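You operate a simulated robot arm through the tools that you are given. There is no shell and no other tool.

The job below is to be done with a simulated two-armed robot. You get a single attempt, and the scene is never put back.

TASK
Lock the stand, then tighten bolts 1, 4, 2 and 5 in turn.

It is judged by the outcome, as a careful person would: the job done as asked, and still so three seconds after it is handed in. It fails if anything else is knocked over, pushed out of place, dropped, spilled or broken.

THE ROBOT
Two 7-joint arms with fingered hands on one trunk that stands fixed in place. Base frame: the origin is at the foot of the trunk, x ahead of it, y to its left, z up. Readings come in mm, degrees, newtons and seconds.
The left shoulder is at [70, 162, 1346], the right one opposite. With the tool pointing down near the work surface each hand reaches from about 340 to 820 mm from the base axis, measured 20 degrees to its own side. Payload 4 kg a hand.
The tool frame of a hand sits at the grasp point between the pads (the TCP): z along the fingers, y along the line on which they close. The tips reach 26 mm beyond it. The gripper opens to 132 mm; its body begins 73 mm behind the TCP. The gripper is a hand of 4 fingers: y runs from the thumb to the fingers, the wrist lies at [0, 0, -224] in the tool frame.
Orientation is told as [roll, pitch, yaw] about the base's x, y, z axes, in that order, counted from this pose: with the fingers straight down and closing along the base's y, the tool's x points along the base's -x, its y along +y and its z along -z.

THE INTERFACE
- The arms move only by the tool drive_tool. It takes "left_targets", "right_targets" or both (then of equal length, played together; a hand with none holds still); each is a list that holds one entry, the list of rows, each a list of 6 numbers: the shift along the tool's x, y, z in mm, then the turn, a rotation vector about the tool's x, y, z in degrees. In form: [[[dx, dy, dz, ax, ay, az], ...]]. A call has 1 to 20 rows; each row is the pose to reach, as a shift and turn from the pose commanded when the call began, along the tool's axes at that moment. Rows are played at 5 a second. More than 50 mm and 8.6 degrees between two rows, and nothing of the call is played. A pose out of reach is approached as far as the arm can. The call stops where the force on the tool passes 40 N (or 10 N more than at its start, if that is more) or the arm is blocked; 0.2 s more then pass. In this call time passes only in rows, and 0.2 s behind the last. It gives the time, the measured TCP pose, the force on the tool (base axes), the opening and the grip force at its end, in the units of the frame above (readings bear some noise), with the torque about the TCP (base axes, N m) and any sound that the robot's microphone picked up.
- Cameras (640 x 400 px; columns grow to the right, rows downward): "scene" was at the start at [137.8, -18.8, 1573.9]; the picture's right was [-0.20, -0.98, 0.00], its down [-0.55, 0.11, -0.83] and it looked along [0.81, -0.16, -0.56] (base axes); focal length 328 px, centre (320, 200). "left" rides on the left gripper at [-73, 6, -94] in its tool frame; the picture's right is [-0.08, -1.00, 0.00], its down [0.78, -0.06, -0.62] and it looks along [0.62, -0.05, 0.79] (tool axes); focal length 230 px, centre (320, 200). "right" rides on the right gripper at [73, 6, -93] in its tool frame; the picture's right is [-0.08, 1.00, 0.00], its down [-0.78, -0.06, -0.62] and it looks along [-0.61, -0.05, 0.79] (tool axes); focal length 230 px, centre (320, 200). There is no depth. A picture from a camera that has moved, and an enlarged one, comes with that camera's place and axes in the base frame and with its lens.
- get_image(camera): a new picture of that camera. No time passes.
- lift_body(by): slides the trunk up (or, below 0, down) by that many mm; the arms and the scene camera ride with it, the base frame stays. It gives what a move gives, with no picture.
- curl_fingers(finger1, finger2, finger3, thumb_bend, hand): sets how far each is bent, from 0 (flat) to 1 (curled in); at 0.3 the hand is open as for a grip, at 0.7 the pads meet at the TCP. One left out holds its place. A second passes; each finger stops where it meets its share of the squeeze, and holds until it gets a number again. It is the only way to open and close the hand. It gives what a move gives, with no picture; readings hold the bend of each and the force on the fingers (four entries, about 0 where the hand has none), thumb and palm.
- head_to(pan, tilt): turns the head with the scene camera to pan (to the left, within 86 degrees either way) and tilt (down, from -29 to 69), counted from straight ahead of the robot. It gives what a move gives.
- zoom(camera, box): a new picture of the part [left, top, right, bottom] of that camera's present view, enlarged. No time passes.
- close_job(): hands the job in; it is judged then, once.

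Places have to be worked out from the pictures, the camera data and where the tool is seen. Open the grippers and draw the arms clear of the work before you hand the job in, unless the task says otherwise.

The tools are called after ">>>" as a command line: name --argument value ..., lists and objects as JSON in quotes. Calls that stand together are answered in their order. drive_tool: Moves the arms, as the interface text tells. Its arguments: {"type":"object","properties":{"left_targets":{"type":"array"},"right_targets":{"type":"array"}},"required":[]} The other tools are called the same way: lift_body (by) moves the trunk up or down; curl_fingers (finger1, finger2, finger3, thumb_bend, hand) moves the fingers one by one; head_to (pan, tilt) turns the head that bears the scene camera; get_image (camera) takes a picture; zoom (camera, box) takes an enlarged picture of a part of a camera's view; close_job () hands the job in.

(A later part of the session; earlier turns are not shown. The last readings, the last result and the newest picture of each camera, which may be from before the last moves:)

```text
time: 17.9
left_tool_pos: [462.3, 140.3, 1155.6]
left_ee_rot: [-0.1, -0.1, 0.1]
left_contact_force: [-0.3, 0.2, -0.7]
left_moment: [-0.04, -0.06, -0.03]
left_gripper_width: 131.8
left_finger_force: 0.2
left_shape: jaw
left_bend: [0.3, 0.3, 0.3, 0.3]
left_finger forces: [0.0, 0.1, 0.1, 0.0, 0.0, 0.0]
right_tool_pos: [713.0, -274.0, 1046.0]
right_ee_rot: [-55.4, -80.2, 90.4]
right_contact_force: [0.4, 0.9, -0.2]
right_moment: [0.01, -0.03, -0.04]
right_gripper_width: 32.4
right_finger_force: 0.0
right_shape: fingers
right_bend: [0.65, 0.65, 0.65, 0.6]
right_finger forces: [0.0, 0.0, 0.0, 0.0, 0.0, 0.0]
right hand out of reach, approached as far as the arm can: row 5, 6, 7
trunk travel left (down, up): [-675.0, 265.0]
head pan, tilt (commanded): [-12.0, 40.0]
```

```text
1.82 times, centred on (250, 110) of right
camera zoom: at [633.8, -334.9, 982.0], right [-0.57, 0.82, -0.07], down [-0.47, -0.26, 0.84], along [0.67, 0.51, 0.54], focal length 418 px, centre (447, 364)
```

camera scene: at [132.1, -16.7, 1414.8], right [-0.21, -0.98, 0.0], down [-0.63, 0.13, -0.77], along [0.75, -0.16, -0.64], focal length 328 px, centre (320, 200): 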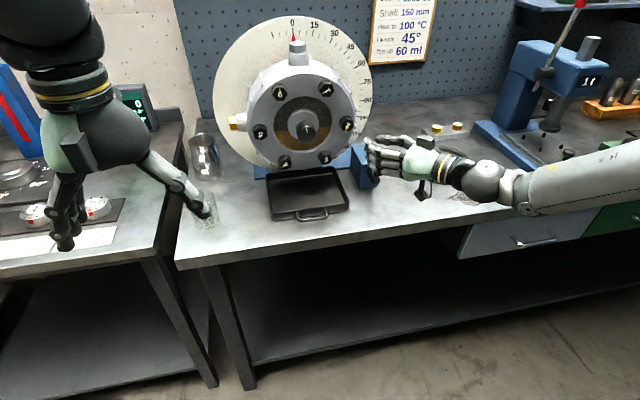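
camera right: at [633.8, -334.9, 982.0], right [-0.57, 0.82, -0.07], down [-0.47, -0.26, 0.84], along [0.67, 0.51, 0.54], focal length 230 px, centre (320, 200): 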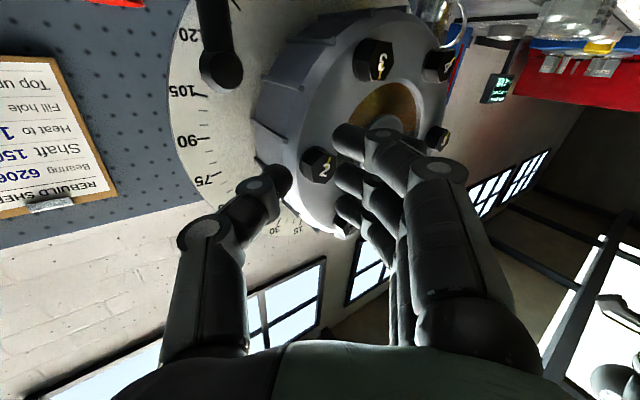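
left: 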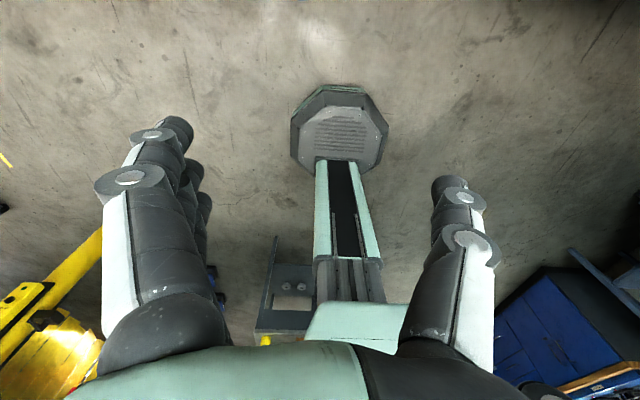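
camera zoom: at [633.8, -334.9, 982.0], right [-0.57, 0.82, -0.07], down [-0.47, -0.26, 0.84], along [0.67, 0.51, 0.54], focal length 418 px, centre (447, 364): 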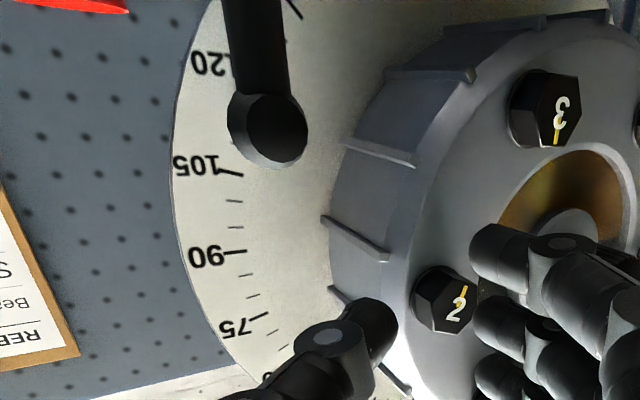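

The lever ball is now at about [772, -299, 994], straight up over the boss, and the stand still reads 0. I need to feel whether it has reached its stop. I'll back off and re-orient to a straightforward forward-pointing pose (thumb right, fingers left).

>>> drive_tool --right_targets '[[[0, 17, -25, 0, 0, 0], [0, 34, -49, 0, 0, 0], [0, 34, -49, 5.25, 4.32, 3.09], [0, 34, -49, 10.5, 8.64, 6.18], [0, 34, -49, 15.75, 12.97, 9.28], [0, 34, -49, 20.99, 17.29, 12.37], [0, 34, -49, 26.24, 21.61, 15.46], [0, 34, -49, 31.49, 25.93, 18.55]]]'

>>> get_image --camera "right"

>>> get_image --camera "scene"

```text
time: 19.7
left_tool_pos: [464.2, 139.4, 1155.5]
left_ee_rot: [-0.1, 0.1, 0.0]
left_contact_force: [0.5, 0.9, -0.5]
left_moment: [-0.06, 0.01, 0.0]
left_gripper_width: 131.7
left_finger_force: 0.1
left_shape: jaw
left_bend: [0.3, 0.3, 0.3, 0.3]
left_finger forces: [0.0, 0.1, 0.0, 0.0, 0.0, 0.0]
right_tool_pos: [656.7, -272.2, 1043.7]
right_ee_rot: [-0.2, -60.0, 0.2]
right_contact_force: [0.5, 0.7, -0.4]
right_moment: [0.0, -0.02, -0.01]
right_gripper_width: 32.6
right_finger_force: 0.1
right_shape: fingers
right_bend: [0.65, 0.65, 0.65, 0.6]
right_finger forces: [0.0, 0.1, 0.1, 0.1, 0.1, 0.1]
trunk travel left (down, up): [-675.0, 265.0]
head pan, tilt (commanded): [-12.0, 40.0]
```

```text
taken
camera right: at [540.4, -267.2, 1026.7], right [0.04, 1.0, 0.07], down [-0.14, -0.06, 0.99], along [0.99, -0.05, 0.14], focal length 230 px, centre (320, 200)
```

right: 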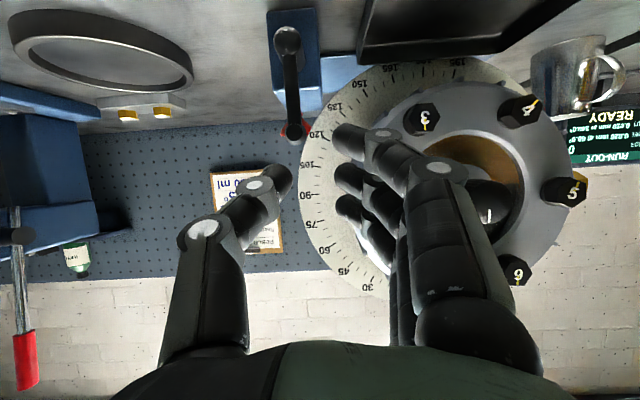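

```text
taken
camera scene: at [134.6, -16.9, 1414.4], right [-0.21, -0.98, 0.0], down [-0.63, 0.13, -0.77], along [0.75, -0.16, -0.64], focal length 328 px, centre (320, 200)
```

scene: 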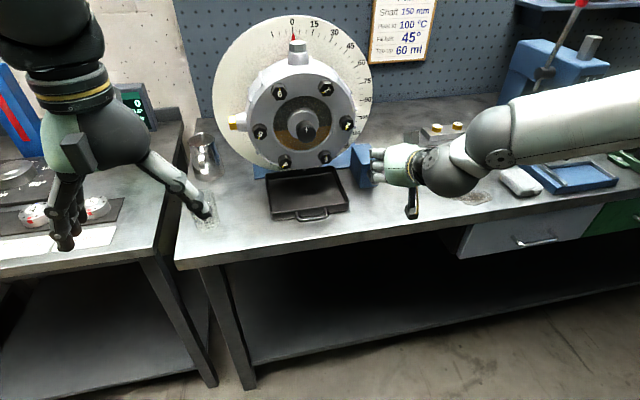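

In this pose the arm reaches well, and the lever shows as vertical. I'll open the right hand a little, then move in so the bar sits between fingers (left) and thumb (right).

>>> curl_fingers --hand "right" --finger1 0.6 --finger2 0.6 --finger3 0.6 --thumb_bend 0.45

>>> drive_tool --right_targets '[[[0, -14, 25, 0, 0, 0], [-0.8, -27.8, 50, 0, 0, 0], [-0.8, -27.8, 75, 0, 0, 0], [-0.8, -27.8, 98, 0, 0, 0], [-0.8, -27.8, 119, 0, 0, 0]]]'

>>> get_image --camera "right"

>>> zoom --camera "scene" --box '[320, 120, 440, 220]'

```text
time: 20.7
left_tool_pos: [464.7, 139.0, 1154.8]
left_ee_rot: [-0.1, -0.1, 0.0]
left_contact_force: [-0.5, 0.0, -0.7]
left_moment: [-0.02, 0.0, 0.01]
left_gripper_width: 131.9
left_finger_force: 0.0
left_shape: jaw
left_bend: [0.3, 0.3, 0.3, 0.3]
left_finger forces: [0.0, 0.0, 0.0, 0.1, 0.0, 0.1]
right_tool_pos: [655.8, -273.4, 1044.5]
right_ee_rot: [0.1, -60.0, -0.1]
right_contact_force: [-0.1, 0.8, -0.2]
right_moment: [0.01, -0.03, -0.01]
right_gripper_width: 61.9
right_finger_force: 0.1
right_shape: fingers
right_bend: [0.6, 0.6, 0.6, 0.45]
right_finger forces: [0.0, 0.0, 0.1, 0.1, 0.1, 0.0]
trunk travel left (down, up): [-675.0, 265.0]
head pan, tilt (commanded): [-12.0, 40.0]
```

```text
time: 21.9
left_tool_pos: [465.8, 138.5, 1154.4]
left_ee_rot: [0.0, 0.2, -0.1]
left_contact_force: [1.1, 0.0, -0.2]
left_moment: [0.01, 0.04, -0.02]
left_gripper_width: 131.8
left_finger_force: 0.0
left_shape: jaw
left_bend: [0.3, 0.3, 0.3, 0.3]
left_finger forces: [0.0, 0.0, 0.0, 0.0, 0.0, 0.1]
right_tool_pos: [759.9, -301.2, 983.7]
right_ee_rot: [0.2, -60.0, -0.2]
right_contact_force: [0.0, -0.2, 0.0]
right_moment: [0.04, -0.01, 0.0]
right_gripper_width: 62.2
right_finger_force: 0.1
right_shape: fingers
right_bend: [0.6, 0.6, 0.6, 0.45]
right_finger forces: [0.1, 0.0, 0.0, 0.0, 0.0, 0.1]
trunk travel left (down, up): [-675.0, 265.0]
head pan, tilt (commanded): [-12.0, 40.0]
```

```text
taken
camera right: at [644.1, -294.9, 966.6], right [0.04, 1.0, 0.07], down [-0.14, -0.06, 0.99], along [0.99, -0.05, 0.14], focal length 230 px, centre (320, 200)
```

right: 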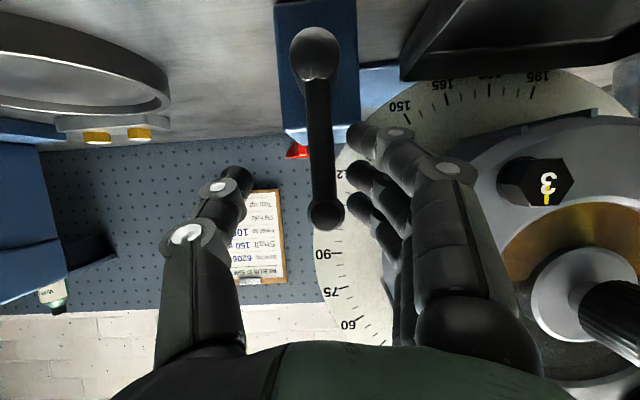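

```text
4.00 times, centred on (380, 170) of scene
camera zoom: at [134.9, -18.9, 1414.4], right [-0.21, -0.98, 0.0], down [-0.63, 0.13, -0.77], along [0.75, -0.16, -0.64], focal length 1311 px, centre (80, 320)
```

zoom: 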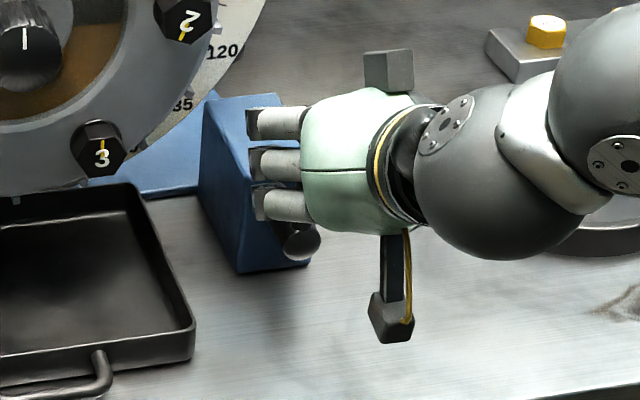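

The bar is between the fingers and thumb. I'll push right in small steps to feel whether the lever turns further or is at its stop.

>>> drive_tool --right_targets '[[[0, -4, 0, 0, 0, 0], [0, -8, 0, 0, 0, 0], [0, -12, 0, 0, 0, 0], [0, -15, 0, 0, 0, 0], [0, -18, 0, 0, 0, 0]]]'

>>> get_image --camera "right"

```text
time: 23.1
left_tool_pos: [463.2, 139.1, 1155.5]
left_ee_rot: [-0.1, 0.0, 0.2]
left_contact_force: [-0.3, -0.7, -0.9]
left_moment: [0.02, -0.06, 0.0]
left_gripper_width: 131.9
left_finger_force: 0.0
left_shape: jaw
left_bend: [0.3, 0.3, 0.3, 0.3]
left_finger forces: [0.0, 0.1, 0.0, 0.0, 0.1, 0.0]
right_tool_pos: [758.6, -316.1, 984.9]
right_ee_rot: [0.0, -59.9, 0.1]
right_contact_force: [-1.6, 8.5, 0.1]
right_moment: [0.15, 0.1, 0.14]
right_gripper_width: 69.6
right_finger_force: 3.7
right_shape: fingers
right_bend: [0.56, 0.57, 0.59, 0.45]
right_finger forces: [4.6, 2.5, 0.9, 0.0, 0.0, 0.0]
trunk travel left (down, up): [-675.0, 265.0]
head pan, tilt (commanded): [-12.0, 40.0]
```

```text
taken
camera right: at [642.9, -312.0, 968.0], right [0.04, 1.0, 0.07], down [-0.14, -0.06, 0.99], along [0.99, -0.04, 0.14], focal length 230 px, centre (320, 200)
```

right: 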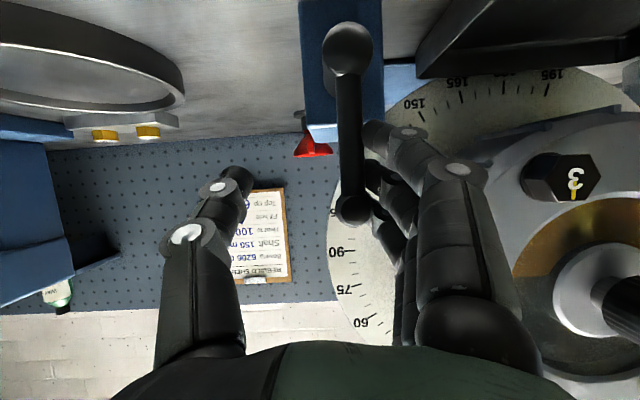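

The force rose to 8.5 N, the fingers were pushed back and the lever stayed vertical, so it seems to be at its stop. I'll push a few more millimetres to confirm.

>>> drive_tool --right_targets '[[[0, -3, 0, 0, 0, 0], [0, -6, 0, 0, 0, 0], [0, -9, 0, 0, 0, 0]]]'

>>> get_image --camera "right"

```text
time: 23.9
left_tool_pos: [464.1, 141.7, 1154.9]
left_ee_rot: [-0.1, 0.0, 0.1]
left_contact_force: [-0.8, 0.1, -0.2]
left_moment: [0.02, -0.01, -0.03]
left_gripper_width: 131.9
left_finger_force: 0.1
left_shape: jaw
left_bend: [0.3, 0.3, 0.3, 0.3]
left_finger forces: [0.0, 0.1, 0.0, 0.0, 0.0, 0.0]
right_tool_pos: [759.0, -323.8, 985.1]
right_ee_rot: [0.0, -60.0, 0.2]
right_contact_force: [-4.1, 19.3, -1.2]
right_moment: [0.2, 0.17, 0.37]
right_gripper_width: 76.4
right_finger_force: 8.9
right_shape: fingers
right_bend: [0.53, 0.54, 0.56, 0.45]
right_finger forces: [8.5, 5.6, 3.9, 0.1, 0.0, 0.0]
trunk travel left (down, up): [-675.0, 265.0]
head pan, tilt (commanded): [-12.0, 40.0]
```

```text
taken
camera right: at [642.8, -319.6, 968.8], right [0.03, 1.0, 0.07], down [-0.14, -0.06, 0.99], along [0.99, -0.04, 0.14], focal length 230 px, centre (320, 200)
```

right: 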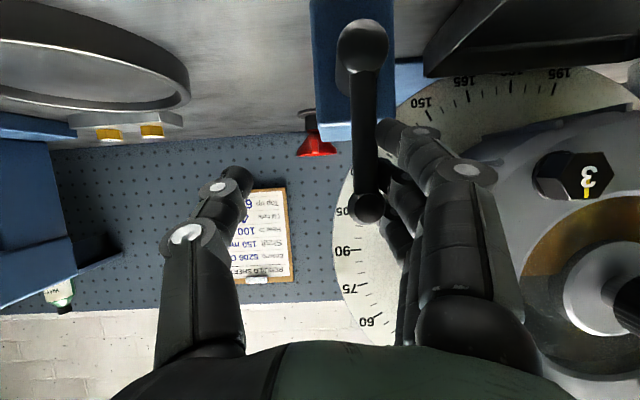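

19 N and it doesn't give, so the lever is hard against its stop, pointing straight up: the stand is locked. I'll release sideways and back the hand out.

>>> drive_tool --right_targets '[[[0, 6, 0, 0, 0, 0], [0, 14, 0, 0, 0, 0], [0, 24, 0, 0, 0, 0], [0, 27, -25, 0, 0, 0], [0, 27, -60, 0, 0, 0], [0, 27, -100, 0, 0, 0], [0, 27, -140, 0, 0, 0]]]'

>>> head_to --pan -12 --tilt 28

>>> get_image --camera "scene"

>>> zoom --camera "scene" --box '[290, 130, 360, 180]'

```text
time: 25.5
left_tool_pos: [461.8, 138.3, 1155.8]
left_ee_rot: [0.0, -0.1, 0.1]
left_contact_force: [-0.6, -0.6, 0.7]
left_moment: [0.03, 0.02, 0.01]
left_gripper_width: 131.6
left_finger_force: 0.0
left_shape: jaw
left_bend: [0.3, 0.3, 0.3, 0.3]
left_finger forces: [0.0, 0.1, 0.0, 0.1, 0.1, 0.1]
right_tool_pos: [638.2, -303.2, 1058.0]
right_ee_rot: [0.1, -60.1, -0.3]
right_contact_force: [0.2, 0.9, -0.1]
right_moment: [-0.05, -0.01, -0.03]
right_gripper_width: 62.7
right_finger_force: 0.0
right_shape: fingers
right_bend: [0.6, 0.6, 0.6, 0.45]
right_finger forces: [0.0, 0.0, 0.0, 0.1, 0.0, 0.1]
trunk travel left (down, up): [-675.0, 265.0]
head pan, tilt (commanded): [-12.0, 40.0]
```

```text
time: 26.3
left_tool_pos: [464.0, 137.8, 1156.0]
left_ee_rot: [-0.1, 0.0, 0.0]
left_contact_force: [0.0, -0.7, 0.6]
left_moment: [-0.03, -0.01, -0.03]
left_gripper_width: 131.8
left_finger_force: 0.0
left_shape: jaw
left_bend: [0.3, 0.3, 0.3, 0.3]
left_finger forces: [0.0, 0.1, 0.0, 0.0, 0.0, 0.0]
right_tool_pos: [641.1, -303.2, 1056.0]
right_ee_rot: [0.1, -59.9, -0.1]
right_contact_force: [-0.6, 0.0, 0.7]
right_moment: [0.0, -0.01, 0.02]
right_gripper_width: 63.0
right_finger_force: 0.0
right_shape: fingers
right_bend: [0.6, 0.6, 0.6, 0.45]
right_finger forces: [0.0, 0.0, 0.0, 0.0, 0.0, 0.0]
trunk travel left (down, up): [-675.0, 265.0]
head pan, tilt (commanded): [-12.0, 28.0]
```

```text
taken
camera scene: at [140.5, -20.2, 1432.9], right [-0.21, -0.98, 0.0], down [-0.46, 0.1, -0.88], along [0.86, -0.18, -0.47], focal length 328 px, centre (320, 200)
```

scene: 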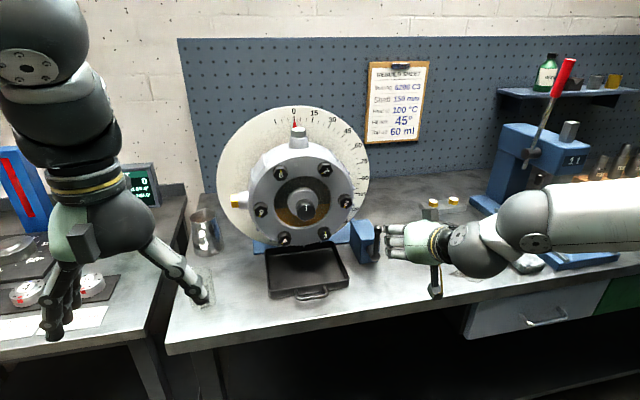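

```text
8.00 times, centred on (325, 155) of scene
camera zoom: at [140.5, -20.2, 1432.9], right [-0.21, -0.98, 0.0], down [-0.46, 0.1, -0.88], along [0.86, -0.18, -0.47], focal length 2623 px, centre (280, 560)
```

zoom: 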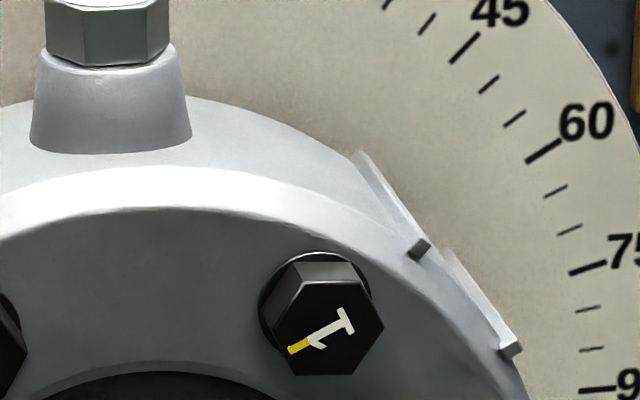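

>>> zoom --camera "scene" --box '[240, 150, 310, 200]'

>>> zoom --camera "scene" --box '[240, 190, 310, 250]'

>>> zoom --camera "scene" --box '[300, 180, 370, 250]'

>>> zoom --camera "scene" --box '[350, 210, 410, 270]'

```text
8.00 times, centred on (275, 175) of scene
camera zoom: at [140.5, -20.2, 1432.9], right [-0.21, -0.98, 0.0], down [-0.46, 0.1, -0.88], along [0.86, -0.18, -0.47], focal length 2623 px, centre (680, 400)
```

zoom: 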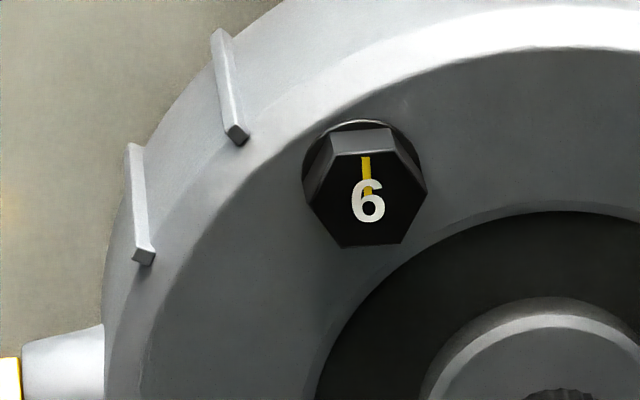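

```text
6.67 times, centred on (275, 220) of scene
camera zoom: at [140.5, -20.2, 1432.9], right [-0.21, -0.98, 0.0], down [-0.46, 0.1, -0.88], along [0.86, -0.18, -0.47], focal length 2186 px, centre (620, 67)
```

zoom: 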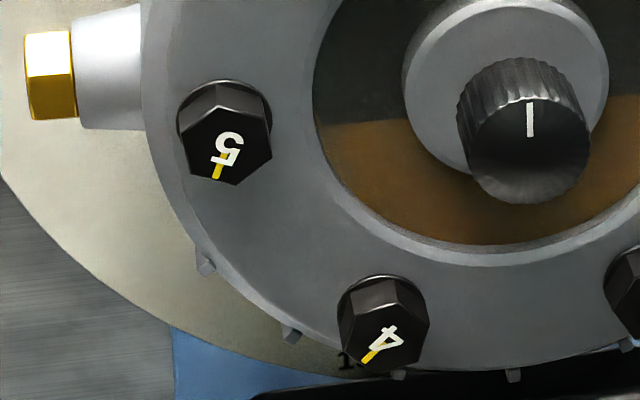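

```text
5.71 times, centred on (335, 215) of scene
camera zoom: at [140.5, -20.2, 1432.9], right [-0.21, -0.98, 0.0], down [-0.46, 0.1, -0.88], along [0.86, -0.18, -0.47], focal length 1874 px, centre (234, 114)
```

zoom: 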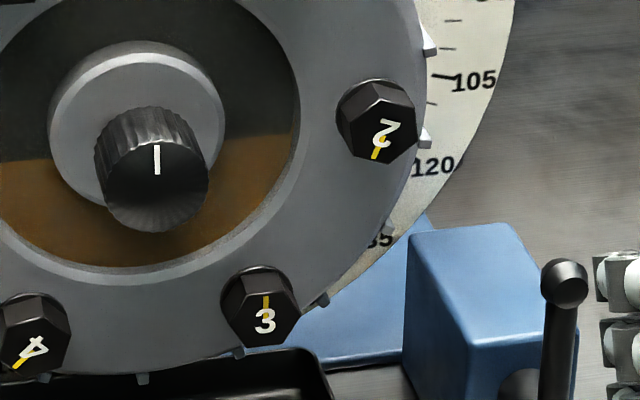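

```text
6.67 times, centred on (380, 240) of scene
camera zoom: at [140.5, -20.2, 1432.9], right [-0.21, -0.98, 0.0], down [-0.46, 0.1, -0.88], along [0.86, -0.18, -0.47], focal length 2186 px, centre (-80, -67)
```

zoom: 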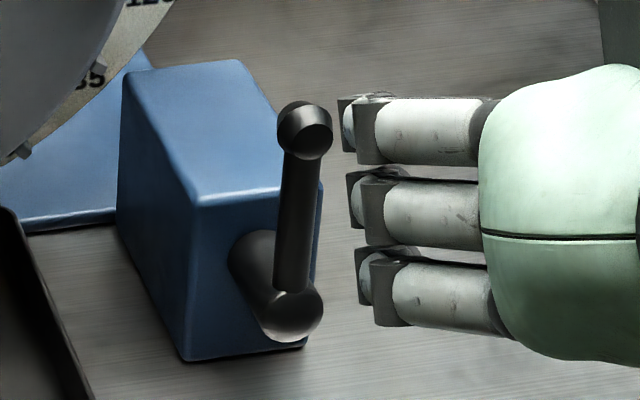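

The lever is upright and the bolts' paint marks are clear. Bolts 3 and 6 have their marks straight up (tight), bolt 1 is at about 240° clockwise from up, 4 at 219°, 2 at 200° and 5 at 200°. Next I'll point the right hand straight forward in front of bolt 1.

>>> drive_tool --right_targets '[[[-21, 27, -1, 0, -6, 0], [-42, 53, -2, 0, -12, 0], [-64, 80, -3, 0, -18, 0], [-85, 106, -4, 0, -24, 0], [-106, 133, -4.6, 0, -30, 0]]]'

>>> get_image --camera "right"

>>> get_image --camera "scene"

```text
time: 27.5
left_tool_pos: [464.5, 139.0, 1154.0]
left_ee_rot: [0.0, 0.1, -0.1]
left_contact_force: [-0.3, -0.4, -0.6]
left_moment: [-0.01, 0.03, 0.01]
left_gripper_width: 131.8
left_finger_force: 0.1
left_shape: jaw
left_bend: [0.3, 0.3, 0.3, 0.3]
left_finger forces: [0.0, 0.0, 0.0, 0.1, 0.1, 0.0]
right_tool_pos: [689.6, -166.4, 1149.8]
right_ee_rot: [146.4, -89.9, -146.4]
right_contact_force: [0.6, 0.3, -0.4]
right_moment: [0.02, 0.0, -0.03]
right_gripper_width: 62.9
right_finger_force: 0.1
right_shape: fingers
right_bend: [0.6, 0.6, 0.6, 0.45]
right_finger forces: [0.0, 0.0, 0.0, 0.0, 0.1, 0.0]
trunk travel left (down, up): [-675.0, 265.0]
head pan, tilt (commanded): [-12.0, 28.0]
```

```text
taken
camera right: at [596.8, -160.4, 1076.0], right [0.0, 1.0, 0.08], down [-0.62, -0.06, 0.78], along [0.79, -0.05, 0.62], focal length 230 px, centre (320, 200)
```

right: 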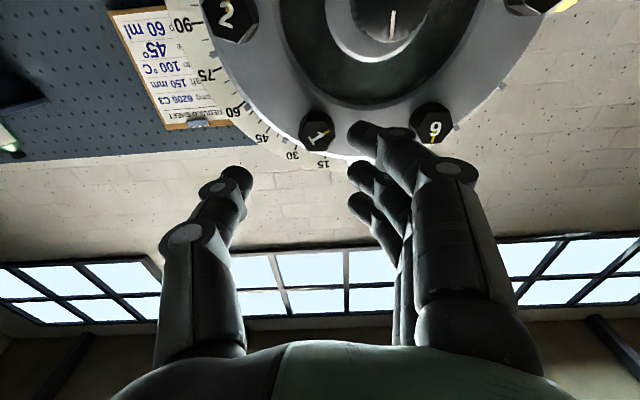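

```text
taken
camera scene: at [141.0, -18.8, 1432.9], right [-0.21, -0.98, 0.0], down [-0.46, 0.1, -0.88], along [0.86, -0.18, -0.47], focal length 328 px, centre (320, 200)
```

scene: 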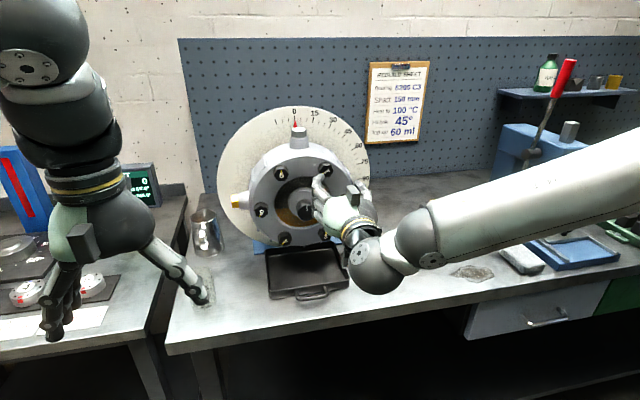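

Bolt 1's face is at about [788, -168.5, 1152.5], 28 mm across flats, with its flats square to up/down and ±60°. Before gripping, I'll test how far the wrist can roll here, starting with -90° about the tool axis in free space.

>>> drive_tool --right_targets '[[[0, 0, 0, 0, 0, -8.2], [0, 0, 0, 0, 0, -16.4], [0, 0, 0, 0, 0, -24.6], [0, 0, 0, 0, 0, -32.8], [0, 0, 0, 0, 0, -41], [0, 0, 0, 0, 0, -49.2], [0, 0, 0, 0, 0, -57.4], [0, 0, 0, 0, 0, -65.6], [0, 0, 0, 0, 0, -73.8], [0, 0, 0, 0, 0, -82], [0, 0, 0, 0, 0, -90]]]'

>>> get_image --camera "scene"

>>> get_image --camera "right"

```text
time: 29.9
left_tool_pos: [464.2, 137.8, 1154.3]
left_ee_rot: [-0.1, 0.0, 0.0]
left_contact_force: [0.4, -0.1, -0.3]
left_moment: [0.02, 0.0, 0.04]
left_gripper_width: 132.0
left_finger_force: 0.0
left_shape: jaw
left_bend: [0.3, 0.3, 0.3, 0.3]
left_finger forces: [0.0, 0.0, 0.0, 0.1, 0.0, 0.1]
right_tool_pos: [686.9, -167.9, 1148.8]
right_ee_rot: [-90.0, 0.1, 90.0]
right_contact_force: [-0.1, 0.0, 0.1]
right_moment: [-0.01, -0.02, 0.01]
right_gripper_width: 63.0
right_finger_force: 0.0
right_shape: fingers
right_bend: [0.6, 0.6, 0.6, 0.45]
right_finger forces: [0.0, 0.0, 0.0, 0.0, 0.0, 0.0]
trunk travel left (down, up): [-675.0, 265.0]
head pan, tilt (commanded): [-12.0, 28.0]
```

```text
taken
camera scene: at [140.1, -20.2, 1433.0], right [-0.21, -0.98, 0.0], down [-0.46, 0.1, -0.88], along [0.86, -0.18, -0.47], focal length 328 px, centre (320, 200)
```

scene: 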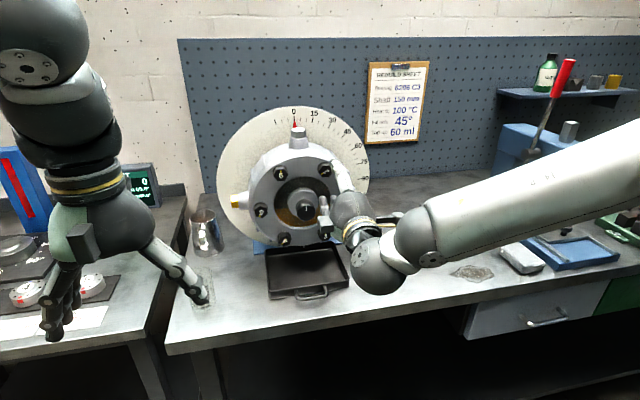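

```text
taken
camera right: at [594.9, -242.5, 1142.9], right [0.0, 0.08, -1.0], down [-0.62, 0.79, 0.06], along [0.79, 0.61, 0.05], focal length 230 px, centre (320, 200)
```

right: 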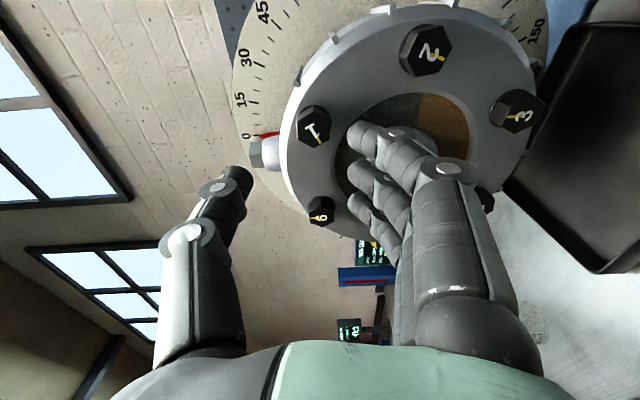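

The -90° roll is reachable here. I'll set a symmetric pre-grip opening (about 50 mm), then advance toward bolt 1's axis, stopping just short of the head.

>>> curl_fingers --hand "right" --finger1 0.57 --finger2 0.56 --finger3 0.57 --thumb_bend 0.56

>>> drive_tool --right_targets '[[[0.6, -1.5, 15, 0, 0, 0], [1.3, -3, 30, 0, 0, 0], [1.3, -3, 45, 0, 0, 0]]]'

>>> get_image --camera "right"

>>> zoom --camera "scene" --box '[250, 120, 400, 270]'

```text
time: 30.9
left_tool_pos: [464.0, 138.4, 1155.5]
left_ee_rot: [0.0, -0.1, -0.1]
left_contact_force: [0.4, -0.1, 0.7]
left_moment: [-0.01, 0.03, -0.01]
left_gripper_width: 131.6
left_finger_force: 0.0
left_shape: jaw
left_bend: [0.3, 0.3, 0.3, 0.3]
left_finger forces: [0.0, 0.0, 0.0, 0.0, 0.0, 0.1]
right_tool_pos: [688.5, -169.4, 1148.6]
right_ee_rot: [-90.1, 0.0, 90.0]
right_contact_force: [0.5, -0.2, -0.4]
right_moment: [-0.01, 0.02, -0.02]
right_gripper_width: 51.6
right_finger_force: 0.0
right_shape: fingers
right_bend: [0.56, 0.56, 0.56, 0.56]
right_finger forces: [0.0, 0.0, 0.1, 0.1, 0.0, 0.0]
trunk travel left (down, up): [-675.0, 265.0]
head pan, tilt (commanded): [-12.0, 28.0]
```

```text
time: 31.7
left_tool_pos: [465.1, 138.6, 1154.4]
left_ee_rot: [0.1, 0.1, -0.1]
left_contact_force: [1.0, -0.5, 0.0]
left_moment: [-0.02, -0.02, -0.04]
left_gripper_width: 132.0
left_finger_force: 0.0
left_shape: jaw
left_bend: [0.3, 0.3, 0.3, 0.3]
left_finger forces: [0.0, 0.0, 0.0, 0.1, 0.0, 0.0]
right_tool_pos: [733.7, -171.4, 1150.2]
right_ee_rot: [-90.0, -0.2, 90.0]
right_contact_force: [0.1, -0.6, 0.0]
right_moment: [-0.07, 0.02, -0.01]
right_gripper_width: 51.5
right_finger_force: 0.1
right_shape: fingers
right_bend: [0.56, 0.56, 0.56, 0.56]
right_finger forces: [0.1, 0.1, 0.0, 0.0, 0.1, 0.0]
trunk travel left (down, up): [-675.0, 265.0]
head pan, tilt (commanded): [-12.0, 28.0]
```

```text
taken
camera right: at [640.6, -244.2, 1144.0], right [0.0, 0.08, -1.0], down [-0.62, 0.79, 0.06], along [0.79, 0.61, 0.05], focal length 230 px, centre (320, 200)
```

right: 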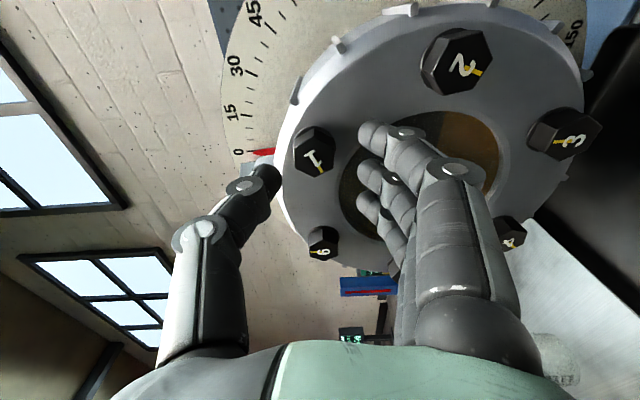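

```text
2.67 times, centred on (325, 195) of scene
camera zoom: at [140.7, -20.2, 1432.9], right [-0.21, -0.98, 0.0], down [-0.46, 0.1, -0.88], along [0.86, -0.18, -0.47], focal length 874 px, centre (307, 213)
```

zoom: 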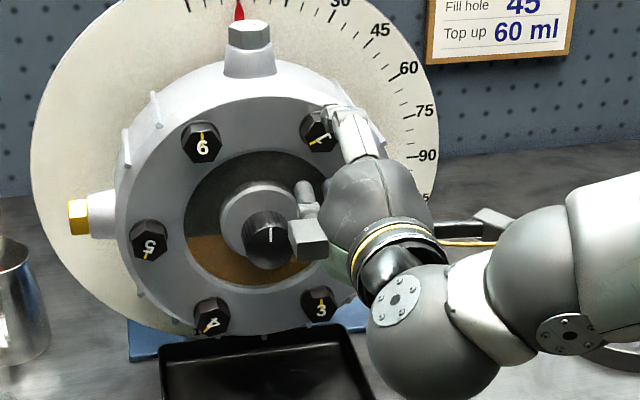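

>>> zoom --camera "right" --box '[230, 90, 430, 250]'

>>> zoom --camera "scene" --box '[300, 145, 370, 195]'

```text
2.50 times, centred on (330, 170) of right
camera zoom: at [640.6, -244.2, 1144.0], right [0.0, 0.08, -1.0], down [-0.62, 0.79, 0.06], along [0.79, 0.61, 0.05], focal length 575 px, centre (295, 275)
```

zoom: 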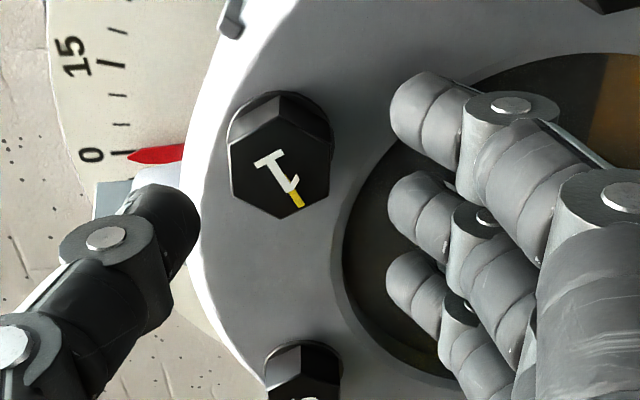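

```text
8.00 times, centred on (335, 170) of scene
camera zoom: at [140.7, -20.2, 1432.9], right [-0.21, -0.98, 0.0], down [-0.46, 0.1, -0.88], along [0.86, -0.18, -0.47], focal length 2623 px, centre (200, 440)
```

zoom: 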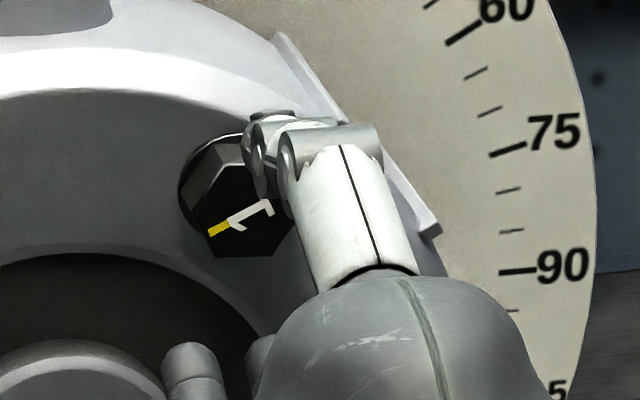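

From the hand camera, the bolt centre sits about 3.8 mm higher and 2.5 mm left of the tool axis. I'll correct that and advance 35 mm so the fingertips straddle the head.

>>> drive_tool --right_targets '[[[-2.5, -3.8, 4, 0, 0, 0], [-2.5, -3.8, 14, 0, 0, 0], [-2.5, -3.8, 22, 0, 0, 0], [-2.5, -3.8, 29, 0, 0, 0], [-2.5, -3.8, 35, 0, 0, 0]]]'

>>> zoom --camera "right" --box '[230, 90, 430, 250]'

>>> zoom --camera "scene" --box '[300, 145, 370, 195]'

```text
time: 32.9
left_tool_pos: [463.7, 137.5, 1154.6]
left_ee_rot: [0.0, 0.0, 0.0]
left_contact_force: [-0.8, -0.1, 0.0]
left_moment: [0.02, 0.02, 0.02]
left_gripper_width: 131.8
left_finger_force: 0.0
left_shape: jaw
left_bend: [0.3, 0.3, 0.3, 0.3]
left_finger forces: [0.1, 0.0, 0.0, 0.1, 0.1, 0.1]
right_tool_pos: [767.2, -167.3, 1156.2]
right_ee_rot: [-90.0, -0.1, 90.0]
right_contact_force: [-0.9, 0.1, 0.8]
right_moment: [0.0, 0.0, 0.0]
right_gripper_width: 51.4
right_finger_force: 0.0
right_shape: fingers
right_bend: [0.56, 0.56, 0.56, 0.56]
right_finger forces: [0.0, 0.0, 0.1, 0.1, 0.0, 0.0]
trunk travel left (down, up): [-675.0, 265.0]
head pan, tilt (commanded): [-12.0, 28.0]
```

```text
2.50 times, centred on (330, 170) of right
camera zoom: at [674.6, -241.2, 1149.8], right [0.0, 0.08, -1.0], down [-0.62, 0.78, 0.06], along [0.79, 0.61, 0.05], focal length 575 px, centre (295, 275)
```

zoom: 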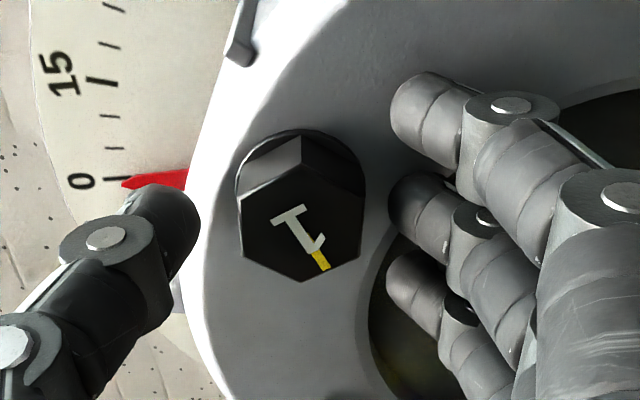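

```text
8.00 times, centred on (335, 170) of scene
camera zoom: at [139.9, -20.3, 1433.0], right [-0.21, -0.98, 0.0], down [-0.46, 0.1, -0.88], along [0.86, -0.18, -0.47], focal length 2623 px, centre (200, 440)
```

zoom: 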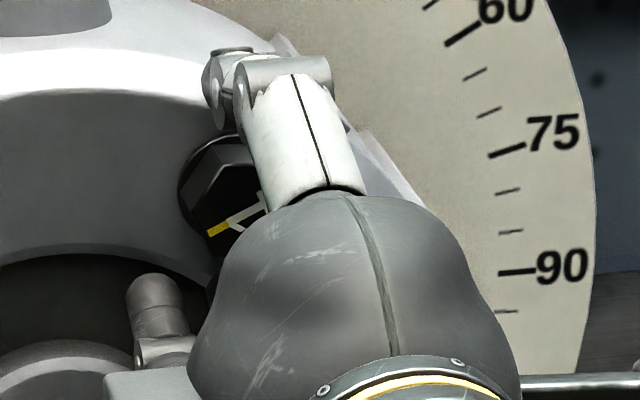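

The bolt is centred between the thumb and the middle finger. I'll go 4 mm deeper and close the thumb and middle finger onto the flats.

>>> drive_tool --right_targets '[[[0, 0, 2, 0, 0, 0], [0, 0, 4, 0, 0, 0]]]'

>>> curl_fingers --hand "right" --finger2 0.75 --thumb_bend 0.75

>>> zoom --camera "right" --box '[230, 90, 430, 250]'

>>> zoom --camera "scene" --box '[300, 145, 370, 195]'

```text
time: 33.5
left_tool_pos: [461.1, 137.9, 1157.8]
left_ee_rot: [0.0, -0.1, 0.0]
left_contact_force: [-0.5, 0.4, -0.3]
left_moment: [0.03, -0.01, 0.0]
left_gripper_width: 131.8
left_finger_force: 0.2
left_shape: jaw
left_bend: [0.3, 0.3, 0.3, 0.3]
left_finger forces: [0.0, 0.1, 0.0, 0.0, 0.0, 0.0]
right_tool_pos: [767.8, -168.3, 1157.2]
right_ee_rot: [-90.0, 0.0, 90.0]
right_contact_force: [-17.6, -0.3, -0.9]
right_moment: [-0.01, 0.62, -0.04]
right_gripper_width: 52.0
right_finger_force: 8.7
right_shape: fingers
right_bend: [0.57, 0.57, 0.57, 0.56]
right_finger forces: [6.5, 6.1, 5.8, 0.0, 0.0, 0.0]
trunk travel left (down, up): [-675.0, 265.0]
head pan, tilt (commanded): [-12.0, 28.0]
```

```text
time: 34.5
left_tool_pos: [460.8, 138.0, 1156.3]
left_ee_rot: [0.1, -0.2, 0.0]
left_contact_force: [-0.3, -0.1, 0.5]
left_moment: [-0.01, 0.06, 0.01]
left_gripper_width: 131.9
left_finger_force: 0.0
left_shape: jaw
left_bend: [0.3, 0.3, 0.3, 0.3]
left_finger forces: [0.1, 0.1, 0.0, 0.1, 0.0, 0.0]
right_tool_pos: [767.7, -168.4, 1157.5]
right_ee_rot: [-90.0, 0.0, 90.0]
right_contact_force: [-22.0, 0.4, -2.5]
right_moment: [-0.02, 1.15, 0.0]
right_gripper_width: 39.7
right_finger_force: 25.4
right_shape: fingers
right_bend: [0.58, 0.62, 0.58, 0.67]
right_finger forces: [14.4, 10.5, 14.4, 0.0, 10.7, 0.1]
trunk travel left (down, up): [-675.0, 265.0]
head pan, tilt (commanded): [-12.0, 28.0]
```

```text
2.50 times, centred on (330, 170) of right
camera zoom: at [675.3, -241.1, 1151.2], right [0.0, 0.08, -1.0], down [-0.62, 0.78, 0.06], along [0.79, 0.62, 0.05], focal length 575 px, centre (295, 275)
```

zoom: 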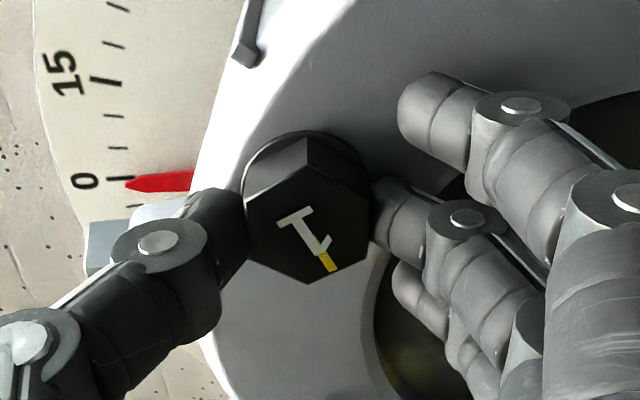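

```text
8.00 times, centred on (335, 170) of scene
camera zoom: at [135.8, -20.2, 1433.4], right [-0.21, -0.98, 0.0], down [-0.46, 0.1, -0.88], along [0.87, -0.18, -0.47], focal length 2623 px, centre (200, 440)
```

zoom: 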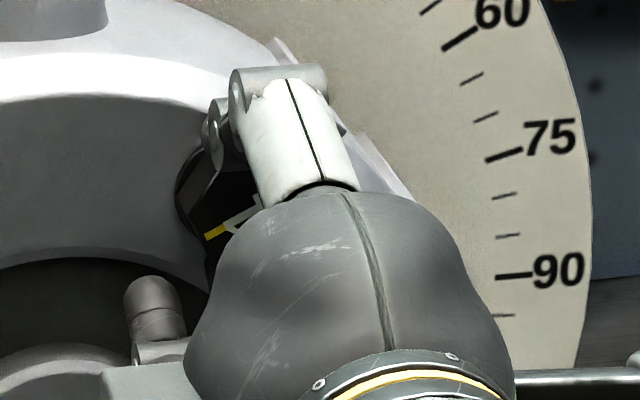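

The fingertips touched the cover (about 18 N), so the cover face is at x≈796, and the closed bends show the bolt about 4 mm low of centre. I'll open slightly, back off 6 mm from my command, shift down 3.5 mm and re-grip.

>>> curl_fingers --hand "right" --finger1 0.57 --finger2 0.57 --finger3 0.57 --thumb_bend 0.57

>>> drive_tool --right_targets '[[[0, 1, -3, 0, 0, 0], [0, 3.5, -6.5, 0, 0, 0]]]'

>>> curl_fingers --hand "right" --finger2 0.75 --thumb_bend 0.75

>>> zoom --camera "right" --box '[230, 90, 430, 250]'

```text
time: 35.5
left_tool_pos: [460.6, 138.5, 1157.3]
left_ee_rot: [0.0, -0.2, 0.0]
left_contact_force: [-0.2, 0.0, 0.5]
left_moment: [-0.01, -0.02, 0.02]
left_gripper_width: 131.9
left_finger_force: 0.1
left_shape: jaw
left_bend: [0.3, 0.3, 0.3, 0.3]
left_finger forces: [0.0, 0.0, 0.2, 0.0, 0.0, 0.0]
right_tool_pos: [767.4, -167.5, 1159.5]
right_ee_rot: [-90.1, 0.0, 90.0]
right_contact_force: [-22.1, 0.3, -2.0]
right_moment: [0.02, 0.81, 0.06]
right_gripper_width: 52.5
right_finger_force: 11.7
right_shape: fingers
right_bend: [0.57, 0.58, 0.57, 0.56]
right_finger forces: [9.7, 2.5, 10.4, 0.0, 0.0, 0.0]
trunk travel left (down, up): [-675.0, 265.0]
head pan, tilt (commanded): [-12.0, 28.0]
```

```text
time: 36.1
left_tool_pos: [465.6, 138.1, 1154.9]
left_ee_rot: [-0.1, 0.2, 0.1]
left_contact_force: [0.3, 0.2, 0.0]
left_moment: [-0.01, -0.01, 0.02]
left_gripper_width: 131.7
left_finger_force: 0.1
left_shape: jaw
left_bend: [0.3, 0.3, 0.3, 0.3]
left_finger forces: [0.0, 0.1, 0.1, 0.1, 0.1, 0.1]
right_tool_pos: [768.0, -169.2, 1153.0]
right_ee_rot: [-90.1, -0.1, 89.9]
right_contact_force: [0.0, 0.1, -0.4]
right_moment: [0.0, 0.02, -0.03]
right_gripper_width: 51.0
right_finger_force: 0.0
right_shape: fingers
right_bend: [0.56, 0.56, 0.56, 0.56]
right_finger forces: [0.0, 0.0, 0.0, 0.1, 0.0, 0.0]
trunk travel left (down, up): [-675.0, 265.0]
head pan, tilt (commanded): [-12.0, 28.0]
```

```text
time: 37.1
left_tool_pos: [464.8, 137.5, 1154.9]
left_ee_rot: [0.0, 0.2, 0.0]
left_contact_force: [-0.7, 0.0, -0.2]
left_moment: [0.0, 0.02, -0.03]
left_gripper_width: 131.8
left_finger_force: 0.0
left_shape: jaw
left_bend: [0.3, 0.3, 0.3, 0.3]
left_finger forces: [0.0, 0.1, 0.0, 0.0, 0.0, 0.0]
right_tool_pos: [766.4, -168.5, 1153.0]
right_ee_rot: [-90.1, -0.2, 89.9]
right_contact_force: [10.3, -3.7, 10.8]
right_moment: [-0.02, -0.11, -0.06]
right_gripper_width: 41.8
right_finger_force: 11.8
right_shape: fingers
right_bend: [0.56, 0.65, 0.56, 0.66]
right_finger forces: [0.0, 6.8, 0.1, 0.1, 16.8, 0.1]
trunk travel left (down, up): [-675.0, 265.0]
head pan, tilt (commanded): [-12.0, 28.0]
```

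```text
2.50 times, centred on (330, 170) of right
camera zoom: at [673.8, -242.3, 1146.6], right [0.0, 0.08, -1.0], down [-0.62, 0.79, 0.06], along [0.79, 0.61, 0.05], focal length 575 px, centre (295, 275)
```

zoom: 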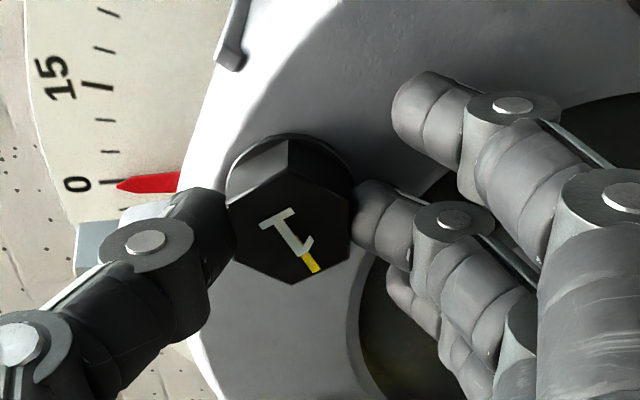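

It's a balanced grip now (bends 0.65/0.66, 7–17 N). I'll turn clockwise about the tool axis by 32° and look for the bolt turning.

>>> drive_tool --right_targets '[[[0, 0, 0, 0, 0, 4], [0, 0, 0, 0, 0, 8], [0, 0, 0, 0, 0, 12], [0, 0, 0, 0, 0, 16], [0, 0, 0, 0, 0, 20], [0, 0, 0, 0, 0, 24], [0, 0, 0, 0, 0, 28], [0, 0, 0, 0, 0, 32]]]'

>>> zoom --camera "right" --box '[230, 90, 430, 250]'

>>> zoom --camera "scene" --box '[250, 120, 400, 270]'

```text
time: 38.9
left_tool_pos: [465.0, 138.2, 1154.3]
left_ee_rot: [0.1, 0.1, 0.1]
left_contact_force: [0.8, 0.1, -1.0]
left_moment: [0.04, -0.04, -0.01]
left_gripper_width: 131.8
left_finger_force: 0.1
left_shape: jaw
left_bend: [0.3, 0.3, 0.3, 0.3]
left_finger forces: [0.0, 0.1, 0.0, 0.1, 0.0, 0.1]
right_tool_pos: [765.9, -168.9, 1152.4]
right_ee_rot: [-90.0, -32.1, 90.0]
right_contact_force: [13.1, -3.2, 11.4]
right_moment: [0.0, -0.15, 0.0]
right_gripper_width: 43.1
right_finger_force: 11.3
right_shape: fingers
right_bend: [0.56, 0.65, 0.56, 0.66]
right_finger forces: [0.1, 5.9, 0.1, 0.0, 17.3, 0.1]
trunk travel left (down, up): [-675.0, 265.0]
head pan, tilt (commanded): [-12.0, 28.0]
```

```text
2.50 times, centred on (330, 170) of right
camera zoom: at [673.3, -227.6, 1107.9], right [0.0, 0.6, -0.8], down [-0.62, 0.63, 0.47], along [0.79, 0.49, 0.37], focal length 575 px, centre (295, 275)
```

zoom: 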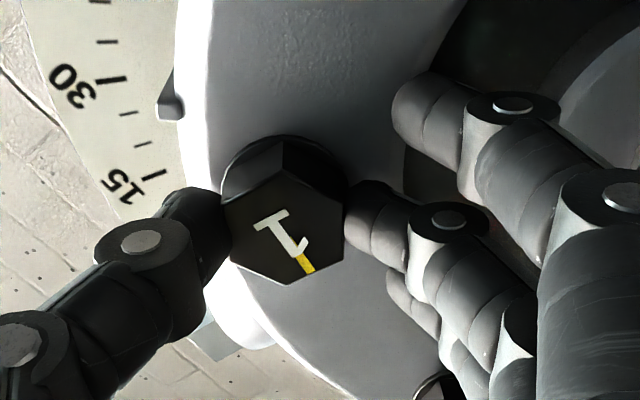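

```text
2.67 times, centred on (325, 195) of scene
camera zoom: at [141.2, -20.4, 1432.9], right [-0.21, -0.98, 0.0], down [-0.46, 0.1, -0.88], along [0.86, -0.18, -0.47], focal length 874 px, centre (307, 213)
```

zoom: 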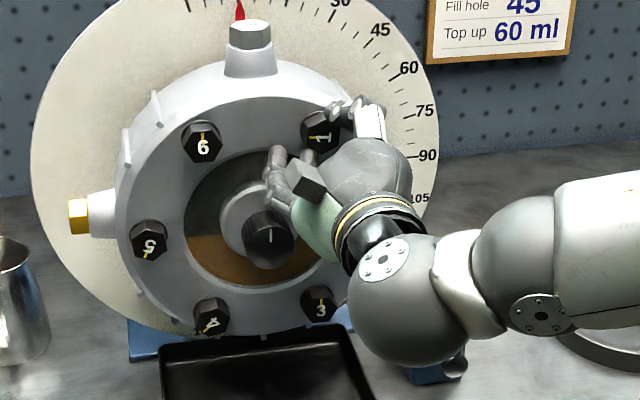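

The bolt turns with the hand and the stand stays at 0. I'll continue turning another 64°.

>>> drive_tool --right_targets '[[[0, 0, 0, 0, 0, 6], [0, 0, 0, 0, 0, 12], [0, 0, 0, 0, 0, 18], [0, 0, 0, 0, 0, 24], [0, 0, 0, 0, 0, 30], [0, 0, 0, 0, 0, 36], [0, 0, 0, 0, 0, 42], [0, 0, 0, 0, 0, 48], [0, 0, 0, 0, 0, 54], [0, 0, 0, 0, 0, 60], [0, 0, 0, 0, 0, 64]]]'

>>> zoom --camera "right" --box '[230, 90, 430, 250]'

>>> zoom --camera "scene" --box '[250, 120, 400, 270]'

```text
time: 41.3
left_tool_pos: [464.3, 138.4, 1154.8]
left_ee_rot: [0.1, 0.0, 0.0]
left_contact_force: [0.5, -0.7, 0.2]
left_moment: [0.02, 0.0, 0.01]
left_gripper_width: 131.8
left_finger_force: 0.1
left_shape: jaw
left_bend: [0.3, 0.3, 0.3, 0.3]
left_finger forces: [0.0, 0.0, 0.1, 0.0, 0.0, 0.0]
right_tool_pos: [765.1, -168.8, 1151.5]
right_ee_rot: [90.2, -83.8, -90.4]
right_contact_force: [7.9, -6.1, 11.7]
right_moment: [0.01, -0.23, -0.04]
right_gripper_width: 41.1
right_finger_force: 11.2
right_shape: fingers
right_bend: [0.56, 0.65, 0.56, 0.66]
right_finger forces: [0.1, 9.3, 0.0, 0.0, 13.0, 0.0]
trunk travel left (down, up): [-675.0, 265.0]
head pan, tilt (commanded): [-12.0, 28.0]
```

```text
2.50 times, centred on (330, 170) of right
camera zoom: at [672.4, -155.6, 1079.5], right [0.0, 0.98, 0.18], down [-0.62, -0.14, 0.77], along [0.79, -0.12, 0.61], focal length 575 px, centre (295, 275)
```

zoom: 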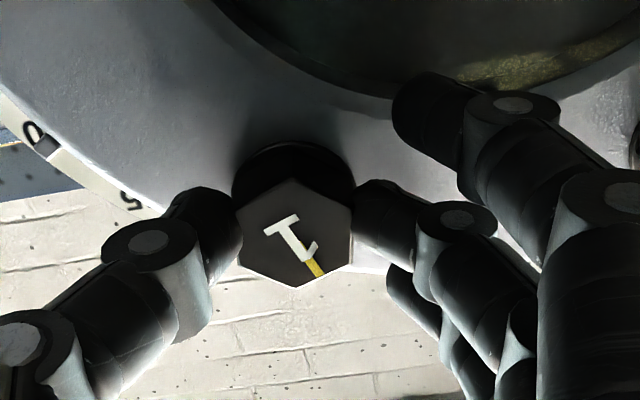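

```text
2.67 times, centred on (325, 195) of scene
camera zoom: at [140.1, -21.1, 1433.0], right [-0.21, -0.98, 0.0], down [-0.46, 0.1, -0.88], along [0.86, -0.18, -0.47], focal length 874 px, centre (307, 213)
```

zoom: 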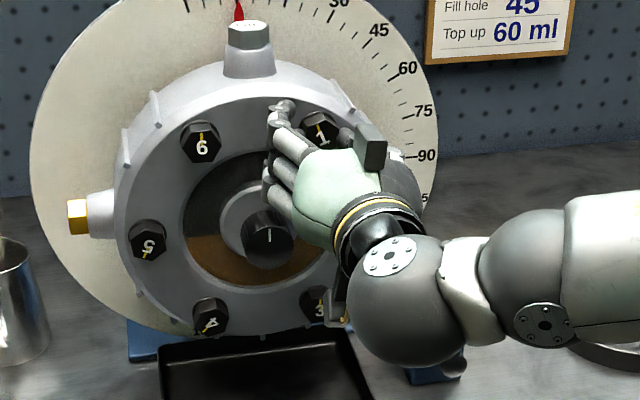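

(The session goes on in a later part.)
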